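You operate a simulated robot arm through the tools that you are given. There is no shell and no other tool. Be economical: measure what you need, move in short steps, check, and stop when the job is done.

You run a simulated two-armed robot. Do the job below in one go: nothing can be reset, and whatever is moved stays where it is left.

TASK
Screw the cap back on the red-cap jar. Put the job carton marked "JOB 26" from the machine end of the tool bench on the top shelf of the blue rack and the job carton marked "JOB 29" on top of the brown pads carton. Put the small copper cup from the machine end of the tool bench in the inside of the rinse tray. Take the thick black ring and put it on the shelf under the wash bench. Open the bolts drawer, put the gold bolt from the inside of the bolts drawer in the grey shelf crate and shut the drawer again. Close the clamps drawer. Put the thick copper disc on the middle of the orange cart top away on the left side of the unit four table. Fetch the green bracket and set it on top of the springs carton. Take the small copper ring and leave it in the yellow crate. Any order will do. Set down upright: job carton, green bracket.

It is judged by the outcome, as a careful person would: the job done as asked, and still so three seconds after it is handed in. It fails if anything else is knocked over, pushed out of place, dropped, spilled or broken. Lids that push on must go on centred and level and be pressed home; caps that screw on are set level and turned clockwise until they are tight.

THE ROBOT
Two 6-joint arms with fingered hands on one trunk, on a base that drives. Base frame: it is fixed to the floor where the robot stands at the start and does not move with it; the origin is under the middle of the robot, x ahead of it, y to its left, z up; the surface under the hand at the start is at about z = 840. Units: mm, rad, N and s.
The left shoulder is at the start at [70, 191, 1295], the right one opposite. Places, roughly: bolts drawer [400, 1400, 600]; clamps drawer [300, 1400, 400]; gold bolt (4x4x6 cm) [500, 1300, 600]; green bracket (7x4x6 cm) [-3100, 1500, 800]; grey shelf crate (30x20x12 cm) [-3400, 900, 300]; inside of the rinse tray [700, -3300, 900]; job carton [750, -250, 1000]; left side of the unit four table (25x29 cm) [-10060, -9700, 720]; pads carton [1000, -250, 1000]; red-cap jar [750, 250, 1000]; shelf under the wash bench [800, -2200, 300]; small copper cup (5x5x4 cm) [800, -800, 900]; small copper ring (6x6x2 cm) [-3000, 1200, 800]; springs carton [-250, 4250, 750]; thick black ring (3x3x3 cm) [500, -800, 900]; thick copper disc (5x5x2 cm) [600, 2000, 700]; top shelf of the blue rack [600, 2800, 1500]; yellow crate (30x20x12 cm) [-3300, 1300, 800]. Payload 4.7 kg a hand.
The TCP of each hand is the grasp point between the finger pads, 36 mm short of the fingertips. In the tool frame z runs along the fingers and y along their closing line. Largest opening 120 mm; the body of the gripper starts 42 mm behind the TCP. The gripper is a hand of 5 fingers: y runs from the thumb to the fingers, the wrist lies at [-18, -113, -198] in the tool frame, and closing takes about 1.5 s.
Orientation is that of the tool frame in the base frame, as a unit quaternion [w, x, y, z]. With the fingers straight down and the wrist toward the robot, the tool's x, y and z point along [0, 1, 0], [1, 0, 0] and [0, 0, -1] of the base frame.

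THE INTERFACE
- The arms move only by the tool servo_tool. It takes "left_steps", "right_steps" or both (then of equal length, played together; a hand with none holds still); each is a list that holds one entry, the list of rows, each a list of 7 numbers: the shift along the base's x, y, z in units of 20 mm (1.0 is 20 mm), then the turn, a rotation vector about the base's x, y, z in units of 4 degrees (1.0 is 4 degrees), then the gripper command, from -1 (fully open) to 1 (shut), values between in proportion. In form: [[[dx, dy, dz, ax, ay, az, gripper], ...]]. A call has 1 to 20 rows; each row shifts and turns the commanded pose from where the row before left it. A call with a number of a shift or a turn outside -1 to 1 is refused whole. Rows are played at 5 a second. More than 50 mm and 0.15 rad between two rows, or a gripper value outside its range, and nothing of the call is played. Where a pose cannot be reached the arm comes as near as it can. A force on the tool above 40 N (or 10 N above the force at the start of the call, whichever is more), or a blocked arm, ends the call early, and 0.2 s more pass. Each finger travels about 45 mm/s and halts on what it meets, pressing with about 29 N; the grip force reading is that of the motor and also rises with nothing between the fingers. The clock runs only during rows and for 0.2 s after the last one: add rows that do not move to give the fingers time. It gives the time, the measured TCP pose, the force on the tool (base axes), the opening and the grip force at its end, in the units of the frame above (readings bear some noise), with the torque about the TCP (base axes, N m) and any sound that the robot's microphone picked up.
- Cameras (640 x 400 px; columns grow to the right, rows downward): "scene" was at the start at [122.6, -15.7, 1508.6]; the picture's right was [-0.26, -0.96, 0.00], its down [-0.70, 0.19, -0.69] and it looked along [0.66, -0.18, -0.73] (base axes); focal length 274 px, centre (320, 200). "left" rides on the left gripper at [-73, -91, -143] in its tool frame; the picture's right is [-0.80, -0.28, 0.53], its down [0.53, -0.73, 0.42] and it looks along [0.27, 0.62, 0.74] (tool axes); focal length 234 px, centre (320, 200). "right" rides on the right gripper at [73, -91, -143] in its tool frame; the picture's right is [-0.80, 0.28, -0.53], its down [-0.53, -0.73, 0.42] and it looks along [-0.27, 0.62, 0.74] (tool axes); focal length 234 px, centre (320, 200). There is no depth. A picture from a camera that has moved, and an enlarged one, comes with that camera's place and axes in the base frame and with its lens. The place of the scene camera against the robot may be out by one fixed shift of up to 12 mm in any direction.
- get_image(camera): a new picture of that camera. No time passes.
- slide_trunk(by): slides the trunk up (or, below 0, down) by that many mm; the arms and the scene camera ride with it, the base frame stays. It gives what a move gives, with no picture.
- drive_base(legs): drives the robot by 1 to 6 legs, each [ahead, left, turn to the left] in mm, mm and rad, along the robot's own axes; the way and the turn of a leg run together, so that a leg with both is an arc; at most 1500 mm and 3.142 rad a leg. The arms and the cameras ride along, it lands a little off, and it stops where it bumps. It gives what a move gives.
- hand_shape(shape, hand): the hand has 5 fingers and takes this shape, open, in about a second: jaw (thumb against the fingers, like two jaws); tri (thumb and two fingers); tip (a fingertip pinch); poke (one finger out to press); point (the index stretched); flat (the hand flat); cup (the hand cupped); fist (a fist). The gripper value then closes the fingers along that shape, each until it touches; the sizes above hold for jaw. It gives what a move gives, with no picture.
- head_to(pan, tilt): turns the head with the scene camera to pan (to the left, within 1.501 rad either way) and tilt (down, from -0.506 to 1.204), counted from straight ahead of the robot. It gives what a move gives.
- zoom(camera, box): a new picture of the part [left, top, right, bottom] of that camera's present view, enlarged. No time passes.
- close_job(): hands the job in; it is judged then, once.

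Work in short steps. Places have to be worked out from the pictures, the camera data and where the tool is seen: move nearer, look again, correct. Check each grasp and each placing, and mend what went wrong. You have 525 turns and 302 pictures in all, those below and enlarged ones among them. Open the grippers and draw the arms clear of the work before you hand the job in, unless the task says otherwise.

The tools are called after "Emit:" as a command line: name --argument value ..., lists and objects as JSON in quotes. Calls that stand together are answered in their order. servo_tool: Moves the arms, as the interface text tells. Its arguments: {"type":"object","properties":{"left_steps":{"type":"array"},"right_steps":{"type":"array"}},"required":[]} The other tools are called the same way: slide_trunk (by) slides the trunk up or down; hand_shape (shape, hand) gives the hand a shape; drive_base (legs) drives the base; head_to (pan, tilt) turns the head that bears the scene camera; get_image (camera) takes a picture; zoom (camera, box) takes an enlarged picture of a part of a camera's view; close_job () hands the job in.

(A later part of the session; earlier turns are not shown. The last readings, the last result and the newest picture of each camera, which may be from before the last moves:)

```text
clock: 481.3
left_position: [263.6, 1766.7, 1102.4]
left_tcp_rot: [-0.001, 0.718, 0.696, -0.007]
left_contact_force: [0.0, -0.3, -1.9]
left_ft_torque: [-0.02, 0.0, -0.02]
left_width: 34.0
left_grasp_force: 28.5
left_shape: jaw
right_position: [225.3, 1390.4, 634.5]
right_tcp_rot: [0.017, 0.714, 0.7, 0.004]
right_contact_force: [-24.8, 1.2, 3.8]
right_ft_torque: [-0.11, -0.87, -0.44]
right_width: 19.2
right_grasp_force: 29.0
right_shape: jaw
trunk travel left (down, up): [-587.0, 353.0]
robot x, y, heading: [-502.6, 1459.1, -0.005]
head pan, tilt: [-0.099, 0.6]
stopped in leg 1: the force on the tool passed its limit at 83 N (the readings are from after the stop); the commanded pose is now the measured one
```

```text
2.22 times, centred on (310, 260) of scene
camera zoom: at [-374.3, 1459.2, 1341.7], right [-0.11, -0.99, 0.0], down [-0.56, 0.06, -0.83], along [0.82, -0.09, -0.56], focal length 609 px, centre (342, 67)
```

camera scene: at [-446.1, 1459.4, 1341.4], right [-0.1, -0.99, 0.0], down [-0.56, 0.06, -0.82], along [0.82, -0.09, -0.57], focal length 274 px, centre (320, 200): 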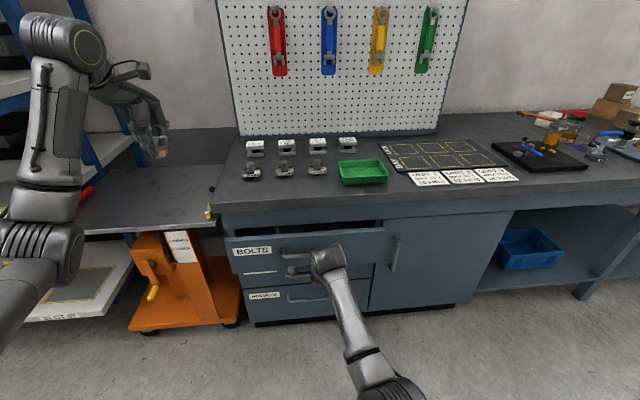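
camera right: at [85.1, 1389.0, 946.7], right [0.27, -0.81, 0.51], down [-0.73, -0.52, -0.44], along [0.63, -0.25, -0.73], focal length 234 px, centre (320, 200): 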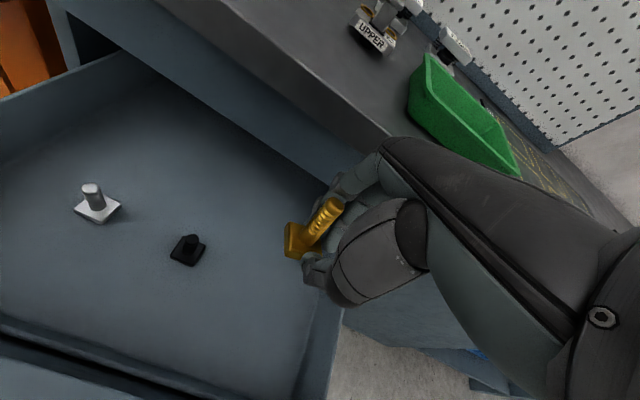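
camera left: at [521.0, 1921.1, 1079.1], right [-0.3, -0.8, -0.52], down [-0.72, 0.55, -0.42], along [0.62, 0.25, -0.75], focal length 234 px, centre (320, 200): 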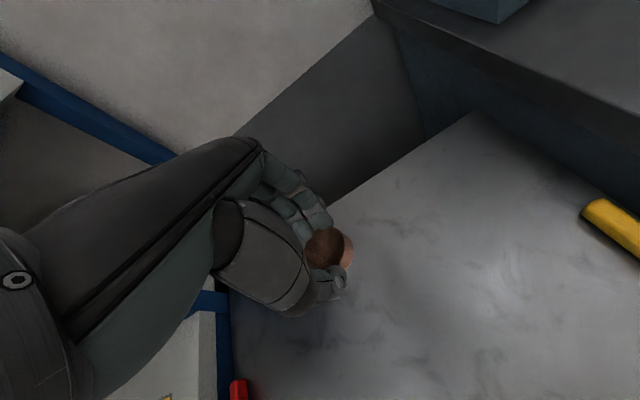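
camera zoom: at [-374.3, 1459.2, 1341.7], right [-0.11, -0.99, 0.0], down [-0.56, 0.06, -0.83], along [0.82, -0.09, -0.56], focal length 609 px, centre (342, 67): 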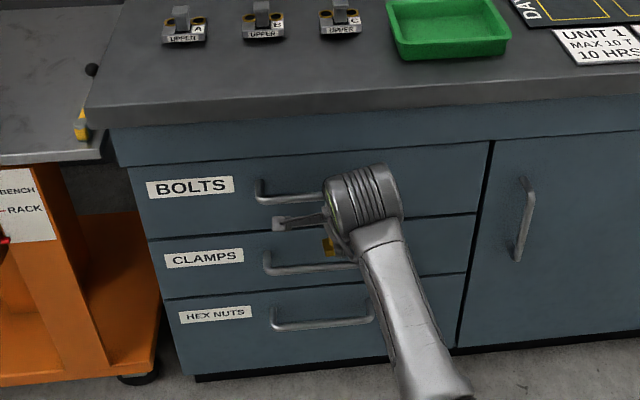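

The bolts drawer is shut. I back away and turn around to face the other side of the aisle.

Emit:
drive_base --legs '[[-500, 0, 0], [0, 0, 1.57], [0, 0, 1.57]]'

Emit:
head_to --pan 0.0 --tilt 0.35

Emit:
get_image --camera "scene"

```text
clock: 492.3
left_position: [-1774.9, 1146.5, 1100.7]
left_tcp_rot: [0.007, -0.704, 0.711, -0.002]
left_contact_force: [0.3, -0.3, -2.0]
left_ft_torque: [0.03, 0.02, 0.02]
left_width: 33.3
left_grasp_force: 28.8
left_shape: jaw
right_position: [-1742.7, 1524.0, 633.1]
right_tcp_rot: [-0.003, -0.706, 0.708, 0.017]
right_contact_force: [-0.7, 0.2, -1.7]
right_ft_torque: [0.0, -0.04, 0.01]
right_width: 21.5
right_grasp_force: 28.8
right_shape: jaw
trunk travel left (down, up): [-587.0, 353.0]
robot x, y, heading: [-1008.6, 1466.6, -3.13]
head pan, tilt: [-0.099, 0.6]
```

```text
clock: 493.1
left_position: [-1774.6, 1147.4, 1100.6]
left_tcp_rot: [0.009, -0.704, 0.71, -0.002]
left_contact_force: [-0.6, -0.5, -1.8]
left_ft_torque: [0.02, 0.0, 0.01]
left_width: 33.4
left_grasp_force: 29.3
left_shape: jaw
right_position: [-1742.9, 1525.3, 634.4]
right_tcp_rot: [-0.004, -0.706, 0.708, 0.017]
right_contact_force: [0.1, 0.3, -0.8]
right_ft_torque: [0.04, 0.0, -0.03]
right_width: 21.7
right_grasp_force: 29.0
right_shape: jaw
trunk travel left (down, up): [-587.0, 353.0]
robot x, y, heading: [-1009.1, 1461.8, -3.134]
head pan, tilt: [0.0, 0.351]
```

```text
82 pictures are left
camera scene: at [-1159.0, 1468.6, 1364.1], right [-0.01, 1.0, 0.0], down [0.34, 0.0, -0.94], along [-0.94, -0.01, -0.34], focal length 274 px, centre (320, 200)
```

scene: 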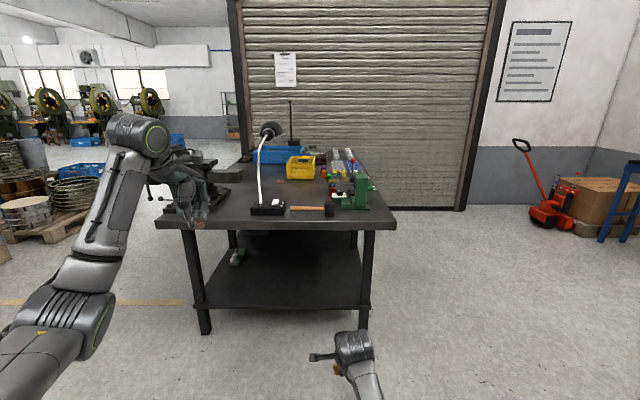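

I enlarge the table view to identify the bracket, ring and crates.

Emit:
zoom --camera "scene" --box '[200, 110, 420, 290]'

```text
2.22 times, centred on (310, 200) of scene
camera zoom: at [-1159.0, 1468.6, 1364.1], right [-0.01, 1.0, 0.0], down [0.34, 0.0, -0.94], along [-0.94, -0.01, -0.34], focal length 609 px, centre (342, 200)
```

zoom: 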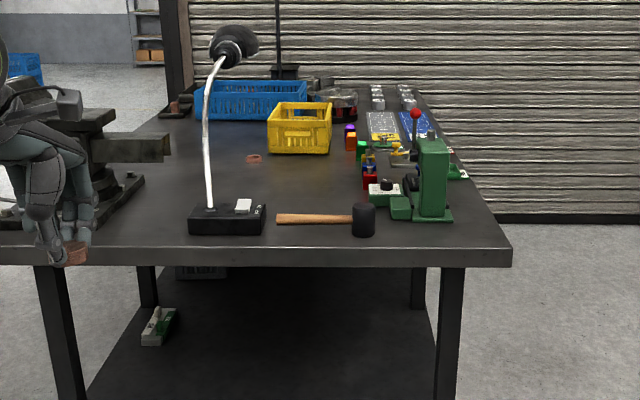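

The table spans x −2390…−4450, y 660…1850. I raise the trunk, then drive around to its left (low-y) side to reach the shelf crate.

Emit:
slide_trunk --by 300

Emit:
drive_base --legs '[[0, 1450, 0], [1150, 0, 0], [1100, 0, 0], [0, 0, -1.57]]'

Emit:
head_to --pan 0.0 --tilt 0.5

Emit:
get_image --camera "scene"

```text
clock: 496.1
left_position: [-1774.6, 1147.4, 1399.5]
left_tcp_rot: [0.008, -0.703, 0.711, -0.003]
left_contact_force: [-1.3, 0.9, -3.4]
left_ft_torque: [-0.03, -0.02, 0.0]
left_width: 33.2
left_grasp_force: 29.3
left_shape: jaw
right_position: [-1743.5, 1523.8, 933.8]
right_tcp_rot: [-0.003, -0.706, 0.708, 0.017]
right_contact_force: [-0.3, -0.3, -1.6]
right_ft_torque: [0.04, 0.0, -0.05]
right_width: 21.3
right_grasp_force: 29.1
right_shape: jaw
trunk travel left (down, up): [-887.0, 53.0]
robot x, y, heading: [-1008.5, 1464.9, -3.136]
head pan, tilt: [0.0, 0.351]
```

```text
clock: 517.8
left_position: [-3570.8, 604.2, 1400.8]
left_tcp_rot: [0.004, -0.039, 0.999, -0.006]
left_contact_force: [0.2, 0.1, -2.4]
left_ft_torque: [-0.01, -0.03, -0.04]
left_width: 33.0
left_grasp_force: 28.9
left_shape: jaw
right_position: [-3192.8, 607.2, 933.6]
right_tcp_rot: [0.009, -0.042, 0.999, 0.015]
right_contact_force: [0.1, 0.8, -1.4]
right_ft_torque: [0.01, -0.01, 0.05]
right_width: 21.6
right_grasp_force: 29.0
right_shape: jaw
trunk travel left (down, up): [-887.0, 53.0]
robot x, y, heading: [-3186.3, -133.3, 1.668]
head pan, tilt: [0.0, 0.351]
```

```text
clock: 518.5
left_position: [-3570.5, 604.3, 1400.4]
left_tcp_rot: [0.004, -0.038, 0.999, -0.006]
left_contact_force: [-0.1, 0.4, -2.6]
left_ft_torque: [-0.03, 0.01, 0.03]
left_width: 33.0
left_grasp_force: 28.9
left_shape: jaw
right_position: [-3192.2, 606.6, 932.9]
right_tcp_rot: [0.009, -0.042, 0.999, 0.015]
right_contact_force: [-1.0, -0.7, -2.3]
right_ft_torque: [-0.02, -0.01, -0.02]
right_width: 21.6
right_grasp_force: 28.8
right_shape: jaw
trunk travel left (down, up): [-887.0, 53.0]
robot x, y, heading: [-3186.2, -132.2, 1.669]
head pan, tilt: [0.0, 0.499]
```

```text
80 pictures are left
camera scene: at [-3206.3, 17.4, 1650.5], right [1.0, 0.1, 0.0], down [0.05, -0.48, -0.88], along [-0.09, 0.87, -0.48], focal length 274 px, centre (320, 200)
```

scene: 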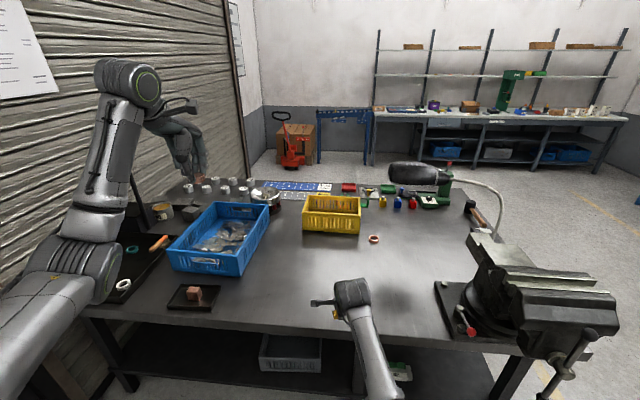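

I can see the grey crate on the shelf (centre ≈ (−3431, 870)), the ring (−3039, 1168) and the yellow crate. First I swing the left hand (with the disc) out to the left side, away from the table.

Emit:
servo_tool --left_steps '[[[-0.6, -1, 0, 0, 0, 0, 1], [-0.6, -1, 0, 0, 0, 0, 1], [-0.6, -1, 0, 0, 0, 0, 1], [-0.6, -1, 0, 0, 0, 0, 1], [-0.6, -1, 0, 0, 0, 0, 1], [-0.6, -1, 0, 0, 0, 0, 1], [-0.6, -1, 0, 0, 0, 0, 1], [-0.6, -1, 0, 0, 0, 0, 1], [-0.6, -1, 0, 0, 0, 0, 1], [-0.6, -1, 0, 0, 0, 0, 1], [-0.6, -1, 0, 0, 0, 0, 1], [-0.6, -1, 0, 0, 0, 0, 1], [-0.6, -1, 0, 0, 0, 0, 1], [-0.6, -1, 0, 0, 0, 0, 1], [-0.6, -1, 0, 0, 0, 0, 1], [-0.6, -1, 0, 0, 0, 0, 1], [-0.6, -1, 0, 0, 0, 0, 1], [-0.6, -1, 0, 0, 0, 0, 1], [-0.6, -1, 0, 0, 0, 0, 1], [-0.6, -1, 0, 0, 0, 0, 1]]]'

```text
clock: 522.7
left_position: [-3761.9, 335.2, 1387.1]
left_tcp_rot: [0.005, -0.038, 0.999, -0.006]
left_contact_force: [0.7, -0.8, -2.6]
left_ft_torque: [-0.02, -0.01, 0.02]
left_width: 33.4
left_grasp_force: 29.6
left_shape: jaw
left hand out of reach, approached as far as the arm can: row 1, 2, 3, 4, 15, 16, 17, 18, 19, 20
right_position: [-3192.1, 606.9, 932.6]
right_tcp_rot: [0.009, -0.043, 0.999, 0.016]
right_contact_force: [0.3, 0.9, -2.0]
right_ft_torque: [-0.03, -0.02, 0.0]
right_width: 21.7
right_grasp_force: 29.1
right_shape: jaw
trunk travel left (down, up): [-887.0, 53.0]
robot x, y, heading: [-3185.3, -130.2, 1.67]
head pan, tilt: [0.0, 0.499]
```

I try lowering it a bit and pulling further back.

Emit:
servo_tool --left_steps '[[[-0.5, -0.5, -1, 0, 0, 0, 1], [-0.5, -0.5, -1, 0, 0, 0, 1], [-0.5, -0.5, -1, 0, 0, 0, 1], [-0.5, -0.5, -1, 0, 0, 0, 1], [-0.5, -0.5, -1, 0, 0, 0, 1], [-0.5, -0.5, -1, 0, 0, 0, 1], [-0.3, -1, -0.7, 0, 0, 0, 1], [-0.3, -1, -0.7, 0, 0, 0, 1], [-0.3, -1, -0.7, 0, 0, 0, 1], [-0.3, -1, -0.7, 0, 0, 0, 1], [-0.3, -1, -0.7, 0, 0, 0, 1], [-0.3, -1, -0.7, 0, 0, 0, 1], [0, -1, 0, 0, 0, 0, 1], [0, -1, 0, 0, 0, 0, 1], [0, -1, 0, 0, 0, 0, 1], [0, 0, 0, 0, 0, 0, 1]]]'

```text
clock: 526.1
left_position: [-3746.4, 316.3, 1265.6]
left_tcp_rot: [0.004, -0.038, 0.999, -0.006]
left_contact_force: [-0.4, 0.2, -1.6]
left_ft_torque: [0.01, 0.0, 0.0]
left_width: 33.2
left_grasp_force: 29.1
left_shape: jaw
left hand out of reach, approached as far as the arm can: row 1, 2, 3, 4, 5, 6, 7, 8, 9, 10, 11, 12, 13, 14, 15
right_position: [-3192.0, 605.8, 933.6]
right_tcp_rot: [0.009, -0.042, 0.999, 0.016]
right_contact_force: [-0.4, 0.1, -1.9]
right_ft_torque: [0.0, -0.02, 0.0]
right_width: 21.7
right_grasp_force: 29.0
right_shape: jaw
trunk travel left (down, up): [-887.0, 53.0]
robot x, y, heading: [-3190.0, -129.3, 1.667]
head pan, tilt: [0.0, 0.499]
```

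I let the hand yaw outward while swinging it to the left.

Emit:
servo_tool --left_steps '[[[-0.2, -0.7, 0, 0, 0, 1, 1], [-0.2, -0.7, 0, 0, 0, 1, 1], [-0.2, -0.7, 0, 0, 0, 1, 1], [-0.2, -0.7, 0, 0, 0, 1, 1], [-0.2, -0.7, 0, 0, 0, 1, 1], [-0.2, -0.7, 0, 0, 0, 1, 1], [-0.2, -0.7, 0, 0, 0, 1, 1], [-0.2, -0.7, 0, 0, 0, 1, 1], [-0.2, -0.7, 0, 0, 0, 1, 1], [-0.2, -0.7, 0, 0, 0, 1, 1], [-0.2, -0.7, 0, 0, 0, 1, 1], [-0.2, -0.7, 0, 0, 0, 1, 1], [-0.2, -0.7, 0, 0, 0, 1, 1], [-0.2, -0.7, 0, 0, 0, 1, 1], [-0.2, -0.7, 0, 0, 0, 1, 1], [0, 0, 0, 0, 0, 0, 1]]]'

```text
clock: 529.5
left_position: [-3757.5, 205.1, 1229.3]
left_tcp_rot: [0.007, -0.533, 0.846, -0.003]
left_contact_force: [0.5, -0.5, -2.1]
left_ft_torque: [0.03, 0.0, -0.02]
left_width: 33.0
left_grasp_force: 29.1
left_shape: jaw
left hand out of reach, approached as far as the arm can: row 1, 2, 3, 4, 5, 6, 7, 8, 9, 10, 11, 12, 13, 14, 15
right_position: [-3191.5, 606.9, 934.1]
right_tcp_rot: [0.009, -0.042, 0.999, 0.016]
right_contact_force: [0.9, -0.4, -0.8]
right_ft_torque: [-0.01, -0.01, 0.0]
right_width: 21.8
right_grasp_force: 28.3
right_shape: jaw
trunk travel left (down, up): [-887.0, 53.0]
robot x, y, heading: [-3187.5, -128.6, 1.671]
head pan, tilt: [0.0, 0.499]
```

Left hand is now tucked to the side. I align the base (heading 90°), back a bit, raise the right hand relative to the shoulder and lower the trunk.

Emit:
drive_base --legs '[[0, 0, -0.1], [-110, 300, 0]]'

Emit:
servo_tool --right_steps '[[[0, 0, 1, 0, 0, 0, 1], [0, 0, 1, 0, 0, 0, 1], [0, 0, 1, 0, 0, 0, 1], [0, 0, 1, 0, 0, 0, 1], [0, 0, 1, 0, 0, 0, 1], [0, 0, 1, 0, 0, 0, 1], [0, 0, 0, 0, 0, 0, 1]]]'

Emit:
slide_trunk --by -400

Emit:
slide_trunk --by -170

Emit:
head_to --pan -0.1 --tilt 0.5

Emit:
get_image --camera "scene"

```text
clock: 532.1
left_position: [-4016.7, 149.9, 1228.4]
left_tcp_rot: [0.006, -0.49, 0.872, -0.003]
left_contact_force: [-0.2, 0.5, -2.1]
left_ft_torque: [-0.03, 0.05, 0.04]
left_width: 33.4
left_grasp_force: 29.1
left_shape: jaw
right_position: [-3413.7, 493.9, 933.5]
right_tcp_rot: [0.008, 0.006, 1.0, 0.014]
right_contact_force: [0.3, 0.8, -1.3]
right_ft_torque: [0.01, 0.0, 0.02]
right_width: 21.7
right_grasp_force: 29.0
right_shape: jaw
trunk travel left (down, up): [-887.0, 53.0]
robot x, y, heading: [-3480.6, -240.0, 1.568]
head pan, tilt: [0.0, 0.499]
```

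```text
clock: 533.7
left_position: [-4016.3, 149.8, 1227.7]
left_tcp_rot: [0.007, -0.491, 0.871, -0.004]
left_contact_force: [-0.6, 0.3, -2.5]
left_ft_torque: [0.03, 0.01, 0.0]
left_width: 33.1
left_grasp_force: 29.1
left_shape: jaw
right_position: [-3416.0, 494.2, 1051.8]
right_tcp_rot: [0.01, 0.005, 1.0, 0.015]
right_contact_force: [-0.3, 0.3, -2.1]
right_ft_torque: [0.0, 0.0, 0.0]
right_width: 21.7
right_grasp_force: 29.0
right_shape: jaw
trunk travel left (down, up): [-887.0, 53.0]
robot x, y, heading: [-3481.2, -237.9, 1.571]
head pan, tilt: [0.0, 0.499]
```

```text
clock: 537.6
left_position: [-4018.0, 149.1, 829.0]
left_tcp_rot: [0.007, -0.49, 0.872, -0.004]
left_contact_force: [-0.1, -0.1, -2.7]
left_ft_torque: [0.03, 0.0, 0.02]
left_width: 33.1
left_grasp_force: 29.0
left_shape: jaw
right_position: [-3416.9, 494.5, 651.4]
right_tcp_rot: [0.009, 0.007, 1.0, 0.015]
right_contact_force: [-0.7, -0.5, -1.5]
right_ft_torque: [-0.05, -0.05, -0.05]
right_width: 21.7
right_grasp_force: 29.3
right_shape: jaw
trunk travel left (down, up): [-487.0, 453.0]
robot x, y, heading: [-3486.0, -239.6, 1.575]
head pan, tilt: [0.0, 0.499]
```

```text
clock: 539.5
left_position: [-4018.1, 148.8, 658.1]
left_tcp_rot: [0.007, -0.491, 0.871, -0.004]
left_contact_force: [0.1, -0.5, -2.4]
left_ft_torque: [0.01, -0.03, -0.02]
left_width: 33.3
left_grasp_force: 28.9
left_shape: jaw
right_position: [-3416.5, 493.5, 481.6]
right_tcp_rot: [0.01, 0.006, 1.0, 0.016]
right_contact_force: [0.3, 0.6, -1.5]
right_ft_torque: [-0.03, -0.01, 0.04]
right_width: 21.9
right_grasp_force: 29.0
right_shape: jaw
trunk travel left (down, up): [-317.0, 623.0]
robot x, y, heading: [-3479.1, -239.7, 1.572]
head pan, tilt: [0.0, 0.499]
```

```text
clock: 540.1
left_position: [-4017.4, 149.1, 658.0]
left_tcp_rot: [0.007, -0.49, 0.871, -0.004]
left_contact_force: [0.2, 0.0, -2.1]
left_ft_torque: [0.01, -0.02, -0.02]
left_width: 33.2
left_grasp_force: 29.7
left_shape: jaw
right_position: [-3415.0, 493.6, 481.5]
right_tcp_rot: [0.01, 0.007, 1.0, 0.015]
right_contact_force: [-0.2, 0.2, -0.8]
right_ft_torque: [-0.01, -0.02, -0.01]
right_width: 21.8
right_grasp_force: 28.9
right_shape: jaw
trunk travel left (down, up): [-317.0, 623.0]
robot x, y, heading: [-3482.0, -235.3, 1.568]
head pan, tilt: [-0.099, 0.499]
```

```text
79 pictures are left
camera scene: at [-3478.5, -92.8, 1080.5], right [0.99, -0.1, 0.0], down [-0.05, -0.48, -0.88], along [0.09, 0.87, -0.48], focal length 274 px, centre (320, 200)
```

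scene: 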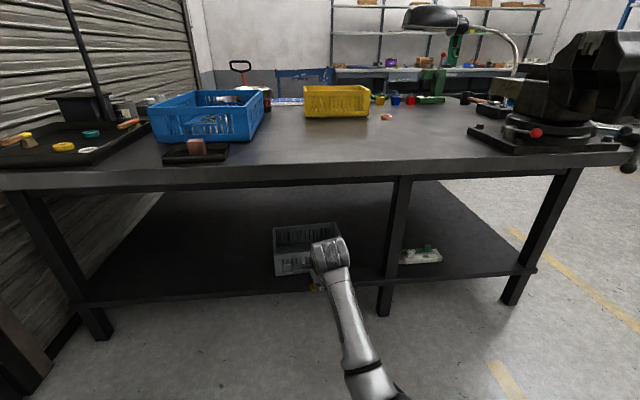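

Crate spans x −3568…−3315, y 738…901, rim z≈420. To pass under the table top I pitch the right hand forward 32° (lowers the wrist), here in the open.

Emit:
servo_tool --right_steps '[[[0, 0, 0, 1, 0, 0, 1], [0, 0, 0, 1, 0, 0, 1], [0, 0, 0, 1, 0, 0, 1], [0, 0, 0, 1, 0, 0, 1], [0, 0, 0, 1, 0, 0, 1], [0, 0, 0, 1, 0, 0, 1], [0, 0, 0, 1, 0, 0, 1], [0, 0, 0, 1, 0, 0, 1], [0, 0, 0, 1, 0, 0, 1], [0, 0, 0, 0, 0, 0, 1]]]'

Emit:
get_image --camera "right"

```text
clock: 541.8
left_position: [-4016.7, 149.6, 657.7]
left_tcp_rot: [0.007, -0.491, 0.871, -0.004]
left_contact_force: [0.2, -0.4, -2.1]
left_ft_torque: [-0.01, 0.0, -0.03]
left_width: 33.2
left_grasp_force: 29.5
left_shape: jaw
right_position: [-3338.7, 529.1, 494.3]
right_tcp_rot: [0.077, 0.016, 0.954, 0.288]
right_contact_force: [0.3, -0.4, -0.9]
right_ft_torque: [-0.01, -0.02, 0.01]
right_width: 21.9
right_grasp_force: 29.5
right_shape: jaw
right hand out of reach, approached as far as the arm can: row 5, 7
trunk travel left (down, up): [-317.0, 623.0]
robot x, y, heading: [-3480.9, -239.1, 1.572]
head pan, tilt: [-0.099, 0.499]
stopped in row 8 (right hand): the arm was blocked; the commanded pose is now the measured one
```

```text
78 pictures are left
camera right: at [-3432.2, 380.5, 551.7], right [0.71, -0.11, 0.7], down [0.6, -0.42, -0.68], along [0.37, 0.9, -0.23], focal length 234 px, centre (320, 200)
```

right: 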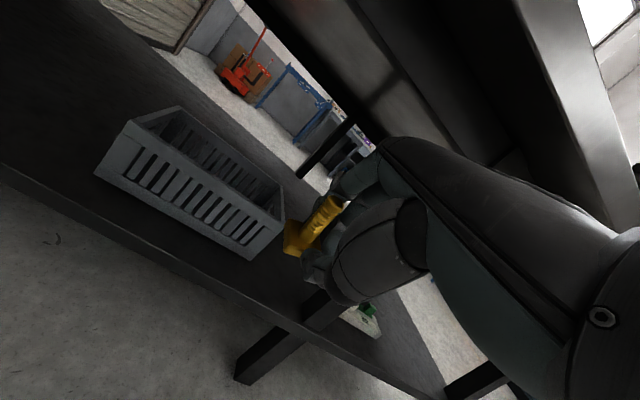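

The pitch worked and the crate is in clear view. I drive left 106 and ahead 276 to bring the bolt over the crate.

Emit:
drive_base --legs '[[0, 106, 0], [200, 0, 0]]'

Emit:
drive_base --legs '[[75, 0, 0]]'

Emit:
get_image --camera "right"

Emit:
get_image --camera "scene"

```text
clock: 544.2
left_position: [-4121.9, 355.6, 657.6]
left_tcp_rot: [0.006, -0.488, 0.873, -0.004]
left_contact_force: [-0.2, 0.6, -2.1]
left_ft_torque: [-0.02, 0.02, -0.01]
left_width: 33.2
left_grasp_force: 29.2
left_shape: jaw
right_position: [-3442.7, 731.8, 495.0]
right_tcp_rot: [0.078, 0.018, 0.954, 0.288]
right_contact_force: [0.0, 0.0, -1.3]
right_ft_torque: [-0.04, -0.01, 0.0]
right_width: 21.9
right_grasp_force: 28.8
right_shape: jaw
trunk travel left (down, up): [-317.0, 623.0]
robot x, y, heading: [-3587.9, -37.4, 1.569]
head pan, tilt: [-0.099, 0.499]
```

```text
clock: 545.2
left_position: [-4119.7, 430.3, 656.9]
left_tcp_rot: [0.007, -0.486, 0.874, -0.005]
left_contact_force: [0.1, 0.4, -2.1]
left_ft_torque: [0.0, 0.02, 0.0]
left_width: 33.3
left_grasp_force: 29.1
left_shape: jaw
right_position: [-3439.5, 805.2, 494.0]
right_tcp_rot: [0.079, 0.021, 0.954, 0.288]
right_contact_force: [-0.3, -0.5, -1.3]
right_ft_torque: [-0.04, 0.05, -0.03]
right_width: 21.8
right_grasp_force: 29.1
right_shape: jaw
trunk travel left (down, up): [-317.0, 623.0]
robot x, y, heading: [-3592.0, 37.8, 1.564]
head pan, tilt: [-0.099, 0.499]
```

```text
77 pictures are left
camera right: at [-3533.1, 657.1, 551.9], right [0.71, -0.12, 0.7], down [0.6, -0.42, -0.68], along [0.38, 0.9, -0.23], focal length 234 px, centre (320, 200)
```

right: 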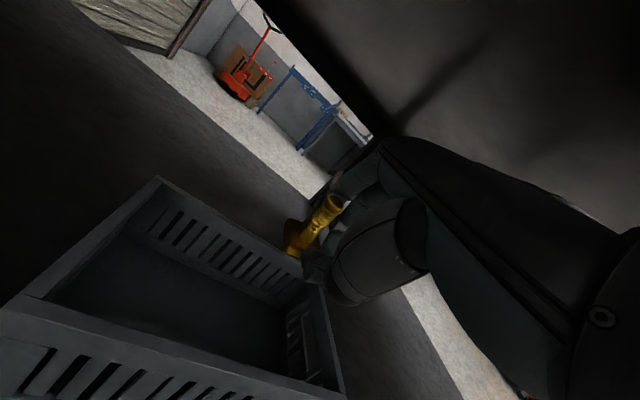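

```text
76 pictures are left
camera scene: at [-3583.0, 184.4, 1080.3], right [0.99, -0.11, 0.0], down [-0.05, -0.48, -0.88], along [0.1, 0.87, -0.48], focal length 274 px, centre (320, 200)
```

scene: 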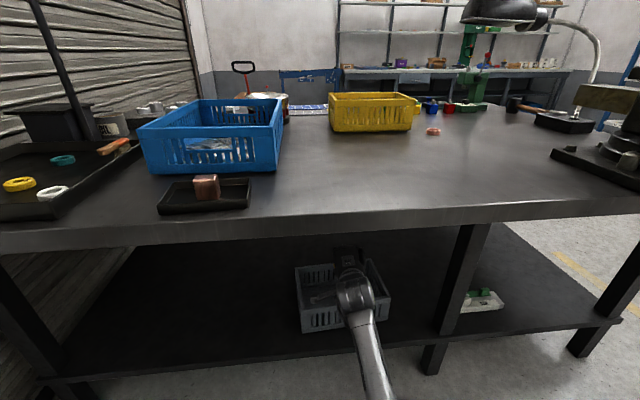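

The point below the bolt lies inside the crate. I lower with the trunk.

Emit:
slide_trunk --by -90

Emit:
get_image --camera "right"

```text
clock: 546.5
left_position: [-4119.8, 430.5, 567.7]
left_tcp_rot: [0.007, -0.487, 0.873, -0.004]
left_contact_force: [-0.3, -1.1, -1.8]
left_ft_torque: [0.01, -0.02, 0.02]
left_width: 33.4
left_grasp_force: 28.9
left_shape: jaw
right_position: [-3438.7, 805.7, 405.8]
right_tcp_rot: [0.079, 0.02, 0.954, 0.288]
right_contact_force: [-0.6, -0.5, -1.1]
right_ft_torque: [-0.04, -0.03, -0.02]
right_width: 21.8
right_grasp_force: 29.2
right_shape: jaw
trunk travel left (down, up): [-227.0, 713.0]
robot x, y, heading: [-3585.8, 38.1, 1.565]
head pan, tilt: [-0.099, 0.499]
```

```text
75 pictures are left
camera right: at [-3532.8, 656.6, 462.7], right [0.71, -0.12, 0.7], down [0.6, -0.42, -0.68], along [0.38, 0.9, -0.23], focal length 234 px, centre (320, 200)
```

right: 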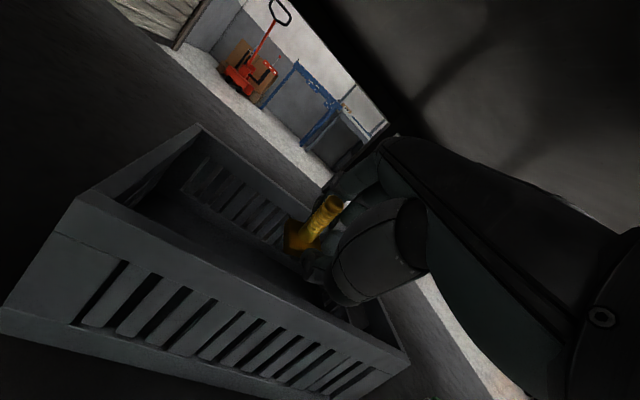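

The bolt is inside the crate walls. I lower 25 mm more and release.

Emit:
slide_trunk --by -25

Emit:
servo_tool --right_steps '[[[0, 0, 0, 0, 0, 0, 0.4], [0, 0, 0, 0, 0, 0, 0.2], [0, 0, 0, 0, 0, 0, 0.1], [0, 0, 0, 0, 0, 0, 0.1], [0, 0, 0, 0, 0, 0, 0.1]]]'

Emit:
slide_trunk --by 110

Emit:
get_image --camera "right"

```text
clock: 547.2
left_position: [-4120.0, 428.7, 543.5]
left_tcp_rot: [0.007, -0.486, 0.874, -0.004]
left_contact_force: [0.0, -1.1, -1.3]
left_ft_torque: [0.03, -0.02, -0.01]
left_width: 33.4
left_grasp_force: 29.2
left_shape: jaw
right_position: [-3440.3, 804.6, 384.1]
right_tcp_rot: [0.078, 0.019, 0.954, 0.29]
right_contact_force: [-2.2, -0.3, 8.6]
right_ft_torque: [-0.21, 0.08, -0.03]
right_width: 21.4
right_grasp_force: 29.1
right_shape: jaw
trunk travel left (down, up): [-202.0, 738.0]
robot x, y, heading: [-3588.3, 36.3, 1.565]
head pan, tilt: [-0.099, 0.499]
```

```text
clock: 548.4
left_position: [-4120.4, 428.2, 543.8]
left_tcp_rot: [0.009, -0.486, 0.874, -0.003]
left_contact_force: [-0.6, 0.2, -1.8]
left_ft_torque: [-0.01, -0.01, -0.02]
left_width: 33.1
left_grasp_force: 28.8
left_shape: jaw
right_position: [-3439.4, 804.1, 387.2]
right_tcp_rot: [0.079, 0.02, 0.952, 0.294]
right_contact_force: [-2.4, 0.2, 34.8]
right_ft_torque: [-0.82, 0.01, -0.03]
right_width: 43.0
right_grasp_force: 0.2
right_shape: jaw
trunk travel left (down, up): [-202.0, 738.0]
robot x, y, heading: [-3592.1, 38.9, 1.561]
head pan, tilt: [-0.099, 0.499]
```

```text
clock: 549.8
left_position: [-4120.3, 429.3, 652.6]
left_tcp_rot: [0.007, -0.486, 0.874, -0.005]
left_contact_force: [0.2, 0.9, -2.3]
left_ft_torque: [0.0, 0.01, -0.02]
left_width: 33.2
left_grasp_force: 29.3
left_shape: jaw
right_position: [-3439.4, 804.7, 489.9]
right_tcp_rot: [0.078, 0.019, 0.954, 0.288]
right_contact_force: [-0.3, -1.3, -0.5]
right_ft_torque: [0.0, 0.0, 0.02]
right_width: 53.5
right_grasp_force: 0.0
right_shape: jaw
trunk travel left (down, up): [-312.0, 628.0]
robot x, y, heading: [-3587.2, 37.9, 1.562]
head pan, tilt: [-0.099, 0.499]
```

```text
74 pictures are left
camera right: at [-3533.0, 656.7, 547.2], right [0.71, -0.12, 0.7], down [0.6, -0.42, -0.68], along [0.38, 0.9, -0.23], focal length 234 px, centre (320, 200)
```

right: 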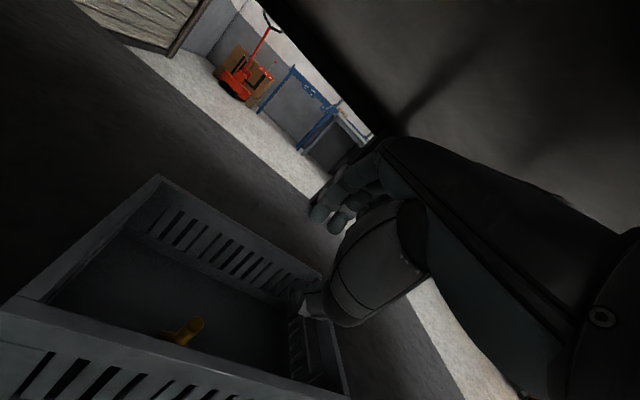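

The gold bolt lies in the grey crate. I back out, raise the trunk and straighten the right hand.

Emit:
drive_base --legs '[[-380, 0, 0]]'

Emit:
slide_trunk --by 400

Emit:
servo_tool --right_steps '[[[0.2, -0.3, 0.3, -1, 0, 0, -0.2], [0.2, -0.3, 0.3, -1, 0, 0, -0.2], [0.2, -0.3, 0.3, -1, 0, 0, -0.2], [0.2, -0.3, 0.3, -1, 0, 0, -0.2], [0.2, -0.3, 0.3, -1, 0, 0, -0.2], [0.2, -0.3, 0.3, -1, 0, 0, -0.2], [0.2, -0.3, 0.3, -1, 0, 0, -0.2], [0.2, 0, 0, -1, 0, 0, -0.2], [0, 0, 0, -0.4, 0, 0, -0.2], [0, 0, 0, 0, 0, 0, -0.2]]]'

Emit:
servo_tool --right_steps '[[[1, 0, 0, 0, 0, 0, -0.2], [1, 0, 0, 0, 0, 0, -0.2], [1, 0, 0, 0, 0, 0, -0.2], [1, 0, 0, 0, 0, 0, -0.2], [1, 0, 0, 0, 0, 0, -0.2], [1, 0, 0, 0, 0, 0, -0.2], [0, 0, 0, 0, 0, 0, -0.2]]]'

```text
clock: 552.2
left_position: [-4124.6, 53.8, 653.4]
left_tcp_rot: [0.008, -0.486, 0.874, -0.004]
left_contact_force: [-0.7, 0.0, -1.2]
left_ft_torque: [0.05, -0.01, -0.02]
left_width: 33.1
left_grasp_force: 29.7
left_shape: jaw
right_position: [-3442.4, 429.0, 491.2]
right_tcp_rot: [0.079, 0.02, 0.954, 0.289]
right_contact_force: [0.4, 0.0, 0.5]
right_ft_torque: [0.03, 0.02, -0.01]
right_width: 53.4
right_grasp_force: 0.0
right_shape: jaw
trunk travel left (down, up): [-312.0, 628.0]
robot x, y, heading: [-3589.9, -337.7, 1.564]
head pan, tilt: [-0.099, 0.499]
```

```text
clock: 556.0
left_position: [-4123.9, 53.9, 1052.6]
left_tcp_rot: [0.007, -0.486, 0.874, -0.003]
left_contact_force: [0.5, -0.5, -1.7]
left_ft_torque: [0.0, -0.02, 0.01]
left_width: 33.2
left_grasp_force: 28.8
left_shape: jaw
right_position: [-3442.3, 430.8, 890.0]
right_tcp_rot: [0.078, 0.019, 0.954, 0.289]
right_contact_force: [-0.1, 0.5, 0.3]
right_ft_torque: [0.0, 0.0, -0.02]
right_width: 53.8
right_grasp_force: 0.0
right_shape: jaw
trunk travel left (down, up): [-712.0, 228.0]
robot x, y, heading: [-3593.1, -341.2, 1.561]
head pan, tilt: [-0.099, 0.499]
```

```text
clock: 558.2
left_position: [-4122.4, 53.6, 1052.4]
left_tcp_rot: [0.008, -0.486, 0.874, -0.004]
left_contact_force: [0.3, 0.2, -2.3]
left_ft_torque: [0.02, -0.03, 0.01]
left_width: 33.3
left_grasp_force: 28.9
left_shape: jaw
right_position: [-3464.4, 441.6, 901.1]
right_tcp_rot: [0.086, 0.0, 0.996, 0.002]
right_contact_force: [-0.6, -0.6, -0.1]
right_ft_torque: [0.0, 0.02, 0.02]
right_width: 71.7
right_grasp_force: 0.0
right_shape: jaw
right hand out of reach, approached as far as the arm can: row 1, 2, 3, 4, 5, 6, 7, 8, 9
trunk travel left (down, up): [-712.0, 228.0]
robot x, y, heading: [-3590.5, -338.8, 1.567]
head pan, tilt: [-0.099, 0.499]
```

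```text
clock: 559.8
left_position: [-4122.6, 55.0, 1051.9]
left_tcp_rot: [0.007, -0.486, 0.874, -0.004]
left_contact_force: [-0.3, 0.0, -1.6]
left_ft_torque: [-0.02, 0.0, -0.04]
left_width: 33.3
left_grasp_force: 29.6
left_shape: jaw
right_position: [-3446.6, 436.9, 873.4]
right_tcp_rot: [0.087, 0.008, 0.996, 0.002]
right_contact_force: [-0.6, 0.1, -0.2]
right_ft_torque: [0.0, 0.02, 0.0]
right_width: 71.5
right_grasp_force: 0.1
right_shape: jaw
right hand out of reach, approached as far as the arm can: row 1, 2, 3, 4, 5, 6
trunk travel left (down, up): [-712.0, 228.0]
robot x, y, heading: [-3593.8, -334.5, 1.561]
head pan, tilt: [-0.099, 0.499]
```

Still restricted. I try letting the hand yaw clockwise while moving right, to free the joint.

Emit:
servo_tool --right_steps '[[[0.8, 0, 0, 0, 0, -1, -0.2], [0.8, 0, 0, 0, 0, -1, -0.2], [0.8, 0, 0, 0, 0, -1, -0.2], [0.8, 0, 0, 0, 0, -1, -0.2], [0.8, 0, 0, 0, 0, -1, -0.2], [0.8, 0, 0, 0, 0, -1, -0.2], [0.8, 0, 0, 0, 0, -1, -0.2], [0.8, 0, 0, 0, 0, -1, -0.2], [0.8, 0, 0, 0, 0, -1, -0.2], [0.8, 0, 0, 0, 0, -1, -0.2], [0.8, 0, 0, 0, 0, -1, -0.2], [0.8, 0, 0, 0, 0, -1, -0.2], [0.8, 0, 0, 0, 0, -1, -0.2], [0.8, 0, 0, 0, 0, -1, -0.2], [0.8, 0, 0, 0, 0, -1, -0.2], [0, 0, 0, 0, 0, 0, -0.2]]]'

Emit:
get_image --camera "scene"

```text
clock: 563.2
left_position: [-4123.0, 54.8, 1053.1]
left_tcp_rot: [0.007, -0.486, 0.874, -0.003]
left_contact_force: [0.3, -0.5, -1.3]
left_ft_torque: [0.01, 0.02, -0.01]
left_width: 33.4
left_grasp_force: 28.9
left_shape: jaw
right_position: [-3208.1, 434.1, 874.3]
right_tcp_rot: [0.072, 0.495, 0.865, -0.04]
right_contact_force: [0.0, -1.1, 0.9]
right_ft_torque: [0.01, 0.03, 0.02]
right_width: 71.6
right_grasp_force: 0.0
right_shape: jaw
trunk travel left (down, up): [-712.0, 228.0]
robot x, y, heading: [-3589.6, -338.3, 1.567]
head pan, tilt: [-0.099, 0.499]
```

```text
73 pictures are left
camera scene: at [-3586.9, -191.8, 1475.6], right [0.99, -0.11, 0.0], down [-0.05, -0.48, -0.88], along [0.1, 0.87, -0.48], focal length 274 px, centre (320, 200)
```

scene: 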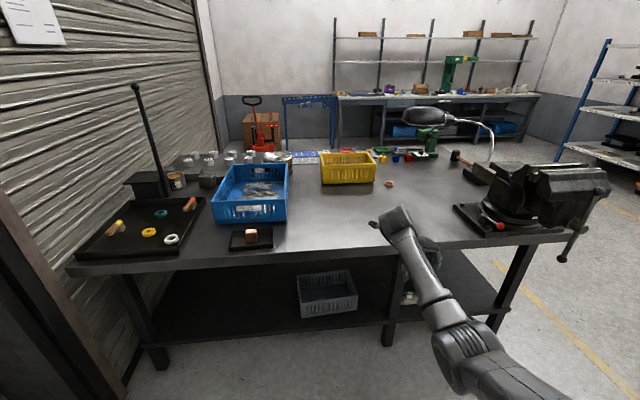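

With the hand yawed −60° the arm is free again. I level it, raise a little, and drive up to the table so the right hand comes over the copper ring.

Emit:
servo_tool --right_steps '[[[0, 0, 0.5, 1, 0.6, 0, -0.2], [0, 0, 0.5, 1, 0.6, 0, -0.2], [0, 0, 0.5, 0, 0, 0, -0.2], [0, 0, 0.5, 0, 0, 0, -0.2], [0, 0, 0, 0, 0, 0, -0.2]]]'

Emit:
slide_trunk --by 60

Emit:
drive_base --legs '[[0, -165, 0], [660, 0, 0]]'

Emit:
get_image --camera "right"

Emit:
get_image --camera "scene"

```text
clock: 564.4
left_position: [-4123.1, 55.3, 1053.4]
left_tcp_rot: [0.008, -0.486, 0.874, -0.004]
left_contact_force: [-0.5, -0.4, -1.7]
left_ft_torque: [0.01, -0.03, 0.0]
left_width: 33.3
left_grasp_force: 29.1
left_shape: jaw
right_position: [-3212.1, 434.4, 913.6]
right_tcp_rot: [-0.002, 0.497, 0.868, 0.0]
right_contact_force: [0.1, 0.2, 1.0]
right_ft_torque: [-0.01, -0.01, -0.03]
right_width: 71.5
right_grasp_force: 0.1
right_shape: jaw
trunk travel left (down, up): [-712.0, 228.0]
robot x, y, heading: [-3593.3, -336.8, 1.56]
head pan, tilt: [-0.099, 0.499]
```

```text
clock: 565.4
left_position: [-4123.3, 55.6, 1112.8]
left_tcp_rot: [0.007, -0.487, 0.874, -0.004]
left_contact_force: [0.5, -0.6, -2.0]
left_ft_torque: [0.0, -0.02, 0.01]
left_width: 33.4
left_grasp_force: 29.2
left_shape: jaw
right_position: [-3210.7, 435.7, 971.8]
right_tcp_rot: [0.0, 0.497, 0.868, -0.002]
right_contact_force: [-0.3, 0.1, 0.1]
right_ft_torque: [-0.02, 0.0, 0.07]
right_width: 71.5
right_grasp_force: 0.1
right_shape: jaw
trunk travel left (down, up): [-772.0, 168.0]
robot x, y, heading: [-3593.7, -338.9, 1.562]
head pan, tilt: [-0.099, 0.499]
```

```text
clock: 570.2
left_position: [-3951.0, 750.9, 1112.1]
left_tcp_rot: [0.007, -0.479, 0.878, -0.004]
left_contact_force: [0.2, -0.5, -2.2]
left_ft_torque: [0.0, 0.02, -0.01]
left_width: 33.2
left_grasp_force: 28.9
left_shape: jaw
right_position: [-3031.5, 1114.6, 972.8]
right_tcp_rot: [-0.001, 0.505, 0.863, 0.0]
right_contact_force: [0.1, -0.2, -0.4]
right_ft_torque: [0.0, -0.01, 0.01]
right_width: 71.7
right_grasp_force: 0.0
right_shape: jaw
trunk travel left (down, up): [-772.0, 168.0]
robot x, y, heading: [-3423.4, 346.8, 1.544]
head pan, tilt: [-0.099, 0.499]
```

```text
72 pictures are left
camera right: at [-3147.5, 1133.7, 1117.0], right [0.64, -0.56, 0.53], down [-0.38, -0.82, -0.42], along [0.67, 0.07, -0.74], focal length 234 px, centre (320, 200)
```

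right: 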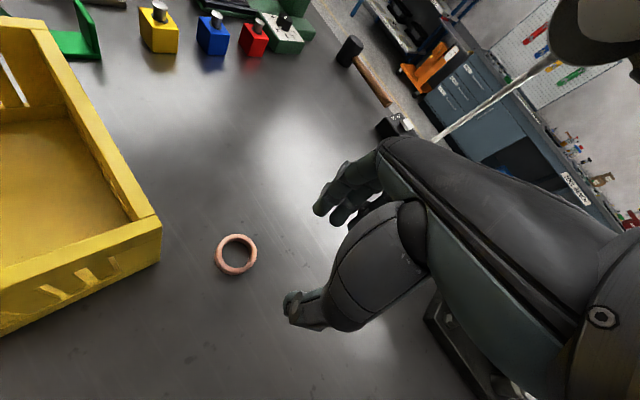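

```text
71 pictures are left
camera scene: at [-3419.1, 495.1, 1535.6], right [0.99, -0.13, 0.0], down [-0.06, -0.47, -0.88], along [0.11, 0.87, -0.48], focal length 274 px, centre (320, 200)
```

scene: 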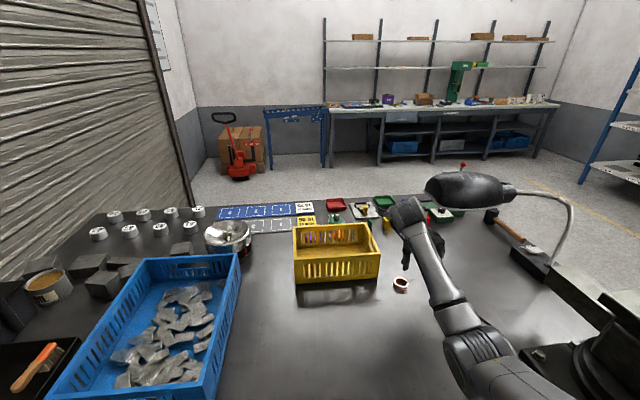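

Ring at (−3043, 1158). I move over it, lower to z≈870 and check.

Emit:
servo_tool --right_steps '[[[-0.2, 0.7, 0, 0, 0, 0, -0.4], [-0.2, 0.7, 0, 0, 0, 0, -0.4], [-0.15, 0.75, 0, 0, 0, 0, -0.4], [0, 0, -1, 0, 0, 0, -0.4], [0, 0, -1, 0, 0, 0, -0.4], [0, 0, -1, 0, 0, 0, -0.4], [0, 0, -1, 0, 0, 0, -0.4], [0, 0, -1, 0, 0, 0, -0.4], [0, 0, 0, 0, 0, 0, -0.4]]]'

Emit:
get_image --camera "right"

```text
clock: 572.2
left_position: [-3951.4, 750.8, 1113.3]
left_tcp_rot: [0.006, -0.479, 0.878, -0.004]
left_contact_force: [0.3, -0.9, -2.6]
left_ft_torque: [-0.01, -0.04, 0.0]
left_width: 33.2
left_grasp_force: 28.8
left_shape: jaw
right_position: [-3043.6, 1158.8, 872.0]
right_tcp_rot: [0.0, 0.505, 0.863, -0.001]
right_contact_force: [-0.3, -0.5, 0.0]
right_ft_torque: [0.02, -0.03, -0.03]
right_width: 83.7
right_grasp_force: 0.0
right_shape: jaw
trunk travel left (down, up): [-772.0, 168.0]
robot x, y, heading: [-3428.4, 348.9, 1.546]
head pan, tilt: [-0.099, 0.499]
```

```text
70 pictures are left
camera right: at [-3158.4, 1177.4, 1016.4], right [0.64, -0.56, 0.53], down [-0.38, -0.82, -0.42], along [0.67, 0.07, -0.74], focal length 234 px, centre (320, 200)
```

right: 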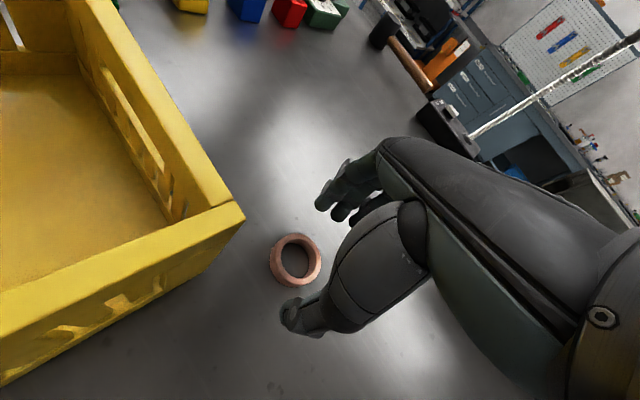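

Perfectly centred. I descend gently and grasp the ring.

Emit:
servo_tool --right_steps '[[[0, 0, -0.8, 0, 0, 0, -0.4], [0, 0, -0.6, 0, 0, 0, -0.4], [0, 0, -0.2, 0, 0, 0, -0.4], [0, 0, 0, 0, 0, 0, 0.1], [0, 0, 0, 0, 0, 0, 1], [0, 0, 0, 0, 0, 0, 1], [0, 0, 0, 0, 0, 0, 1], [0, 0, 0, 0, 0, 0, 1], [0, 0, 0, 0, 0, 0, 1], [0, 0, 0, 0, 0, 0, 1]]]'

Emit:
servo_tool --right_steps '[[[0, 0, 0.3, 0, 0, 0, 1], [0, 0, 0.7, 0, 0, 0, 1], [0, 0, 1, 0, 0, 0, 1], [0, 0, 1, 0, 0, 0, 1], [0, 0, 1, 0, 0, 0, 1], [0, 0, 1, 0, 0, 0, 1], [0, 0, 1, 0, 0, 0, 1], [0, 0, 1, 0, 0, 0, 1], [0, 0, 1, 0, 0, 0, 1], [0, 0, 0, 0, 0, 0, 1]]]'

Emit:
get_image --camera "right"

```text
clock: 574.4
left_position: [-3950.9, 753.0, 1113.7]
left_tcp_rot: [0.006, -0.479, 0.878, -0.004]
left_contact_force: [1.1, 0.6, -1.6]
left_ft_torque: [0.03, 0.0, -0.02]
left_width: 32.9
left_grasp_force: 29.7
left_shape: jaw
right_position: [-3042.3, 1158.9, 839.2]
right_tcp_rot: [0.0, 0.504, 0.864, 0.0]
right_contact_force: [0.2, 0.2, 1.6]
right_ft_torque: [-0.02, 0.01, 0.04]
right_width: 44.7
right_grasp_force: 29.1
right_shape: jaw
trunk travel left (down, up): [-772.0, 168.0]
robot x, y, heading: [-3425.1, 346.8, 1.542]
head pan, tilt: [-0.099, 0.499]
```

```text
clock: 576.6
left_position: [-3950.6, 751.2, 1112.3]
left_tcp_rot: [0.007, -0.479, 0.878, -0.005]
left_contact_force: [-0.3, -0.4, -2.0]
left_ft_torque: [-0.01, 0.01, 0.02]
left_width: 33.3
left_grasp_force: 28.7
left_shape: jaw
right_position: [-3044.3, 1158.0, 1002.5]
right_tcp_rot: [0.0, 0.504, 0.864, 0.0]
right_contact_force: [-0.3, -0.2, -0.7]
right_ft_torque: [0.02, 0.01, -0.03]
right_width: 44.6
right_grasp_force: 29.4
right_shape: jaw
trunk travel left (down, up): [-772.0, 168.0]
robot x, y, heading: [-3427.4, 347.7, 1.545]
head pan, tilt: [-0.099, 0.499]
```

```text
69 pictures are left
camera right: at [-3159.7, 1177.1, 1146.0], right [0.64, -0.56, 0.53], down [-0.38, -0.82, -0.42], along [0.67, 0.07, -0.74], focal length 234 px, centre (320, 200)
```

right: 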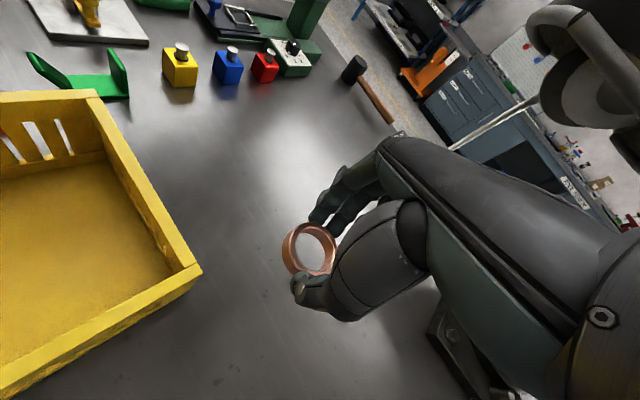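

Ring held; the green U-shaped bracket is visible at about (−3090, 1506). Yellow crate spans x −3412…−3112, y 1201…1385. I carry the ring over the crate.

Emit:
drive_base --legs '[[55, 100, 0]]'

Emit:
servo_tool --right_steps '[[[-0.7, 0.8, 0, 0, 0, 0, 1], [-0.7, 0.8, 0, 0, 0, 0, 1], [-0.7, 0.8, 0, 0, 0, 0, 1], [-0.7, 0.8, 0, 0, 0, 0, 1], [0, 0, 0, 0, 0, 0, 1]]]'

Emit:
get_image --camera "right"

```text
clock: 577.8
left_position: [-4043.6, 811.8, 1113.3]
left_tcp_rot: [0.007, -0.476, 0.879, -0.005]
left_contact_force: [0.7, 0.5, -1.9]
left_ft_torque: [0.02, -0.02, 0.01]
left_width: 33.2
left_grasp_force: 28.8
left_shape: jaw
right_position: [-3135.6, 1212.4, 1001.5]
right_tcp_rot: [0.0, 0.507, 0.862, -0.001]
right_contact_force: [0.5, -0.6, -1.5]
right_ft_torque: [-0.03, 0.04, 0.0]
right_width: 44.8
right_grasp_force: 28.6
right_shape: jaw
trunk travel left (down, up): [-772.0, 168.0]
robot x, y, heading: [-3523.6, 408.2, 1.536]
head pan, tilt: [-0.099, 0.499]
```

```text
clock: 579.0
left_position: [-4045.2, 811.9, 1113.3]
left_tcp_rot: [0.006, -0.477, 0.879, -0.004]
left_contact_force: [-0.4, 0.4, -2.5]
left_ft_torque: [0.02, -0.07, -0.01]
left_width: 32.9
left_grasp_force: 29.0
left_shape: jaw
right_position: [-3191.4, 1276.1, 1002.2]
right_tcp_rot: [0.0, 0.506, 0.862, -0.001]
right_contact_force: [-0.8, -0.5, -0.6]
right_ft_torque: [0.0, 0.03, -0.01]
right_width: 44.2
right_grasp_force: 29.2
right_shape: jaw
trunk travel left (down, up): [-772.0, 168.0]
robot x, y, heading: [-3523.8, 404.2, 1.537]
head pan, tilt: [-0.099, 0.499]
```

```text
68 pictures are left
camera right: at [-3307.3, 1295.5, 1145.6], right [0.64, -0.57, 0.53], down [-0.38, -0.82, -0.42], along [0.67, 0.07, -0.74], focal length 234 px, centre (320, 200)
```

right: 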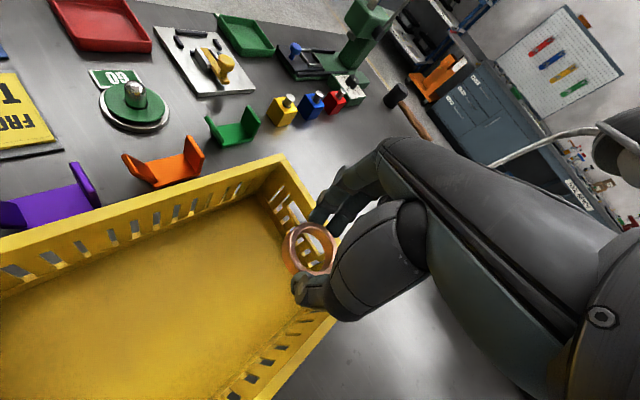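

Over the crate floor. I shift slightly inward and lower the ring into the crate.

Emit:
servo_tool --right_steps '[[[-0.6, 0.3, 0, 0, 0, 0, 1], [-0.6, 0.3, -0.5, 0, 0, 0, 1], [0, 0, -1, 0, 0, 0, 1], [0, 0, -1, 0, 0, 0, 1], [0, 0, -1, 0, 0, 0, 1], [0, 0, -1, 0, 0, 0, 1], [0, 0, -1, 0, 0, 0, 1], [0, 0, -1, 0, 0, 0, 1], [0, 0, -0.4, 0, 0, 0, 1], [0, 0, -0.2, 0, 0, 0, 1], [0, 0, 0, 0, 0, 0, 1]]]'

Emit:
servo_tool --right_steps '[[[0, 0, -0.2, 0, 0, 0, 1], [0, 0, -0.2, 0, 0, 0, 1], [0, 0, 0, 0, 0, 0, 0.6], [0, 0, 0, 0, 0, 0, 0.1], [0, 0, 0, 0, 0, 0, 0], [0, 0, 0, 0, 0, 0, 0], [0, 0, 0.5, 0, 0, 0, 0], [0, 0, 1, 0, 0, 0, 0], [0, 0, 1, 0, 0, 0, 0], [0, 0, 1, 0, 0, 0, 0], [0, 0, 1, 0, 0, 0, 0], [0, 0, 1, 0, 0, 0, 0], [0, 0, 1, 0, 0, 0, 0], [0, 0, 1, 0, 0, 0, 0]]]'

Emit:
get_image --camera "right"

```text
clock: 581.4
left_position: [-4045.2, 810.9, 1112.4]
left_tcp_rot: [0.008, -0.476, 0.879, -0.004]
left_contact_force: [-0.2, 0.0, -2.1]
left_ft_torque: [0.01, -0.03, 0.0]
left_width: 33.5
left_grasp_force: 29.0
left_shape: jaw
right_position: [-3214.9, 1271.9, 865.7]
right_tcp_rot: [0.0, 0.507, 0.862, -0.001]
right_contact_force: [-0.3, 0.3, -1.7]
right_ft_torque: [0.03, -0.02, -0.03]
right_width: 44.4
right_grasp_force: 28.5
right_shape: jaw
right hand out of reach, approached as far as the arm can: row 7, 8, 10
trunk travel left (down, up): [-772.0, 168.0]
robot x, y, heading: [-3525.0, 410.7, 1.54]
head pan, tilt: [-0.099, 0.499]
```

```text
clock: 584.4
left_position: [-4045.0, 810.2, 1113.0]
left_tcp_rot: [0.007, -0.476, 0.879, -0.004]
left_contact_force: [-1.3, 0.6, -2.4]
left_ft_torque: [-0.02, -0.02, -0.02]
left_width: 33.3
left_grasp_force: 28.8
left_shape: jaw
right_position: [-3215.5, 1272.3, 1009.0]
right_tcp_rot: [0.0, 0.506, 0.862, 0.0]
right_contact_force: [0.5, -0.5, 0.1]
right_ft_torque: [0.02, -0.02, -0.03]
right_width: 59.4
right_grasp_force: 0.0
right_shape: jaw
trunk travel left (down, up): [-772.0, 168.0]
robot x, y, heading: [-3524.4, 409.2, 1.541]
head pan, tilt: [-0.099, 0.499]
```

```text
67 pictures are left
camera right: at [-3331.2, 1292.0, 1151.2], right [0.64, -0.57, 0.53], down [-0.38, -0.82, -0.42], along [0.67, 0.07, -0.74], focal length 234 px, centre (320, 200)
```

right: 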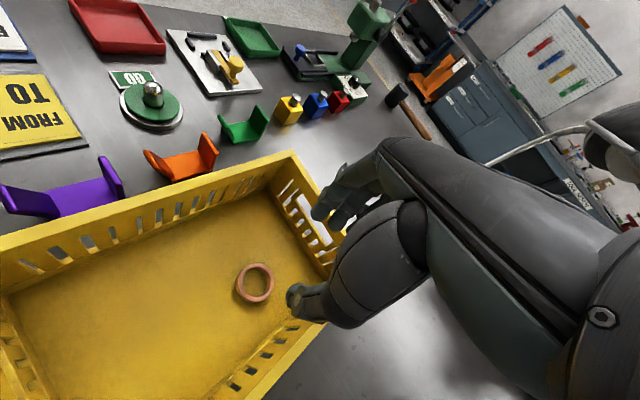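

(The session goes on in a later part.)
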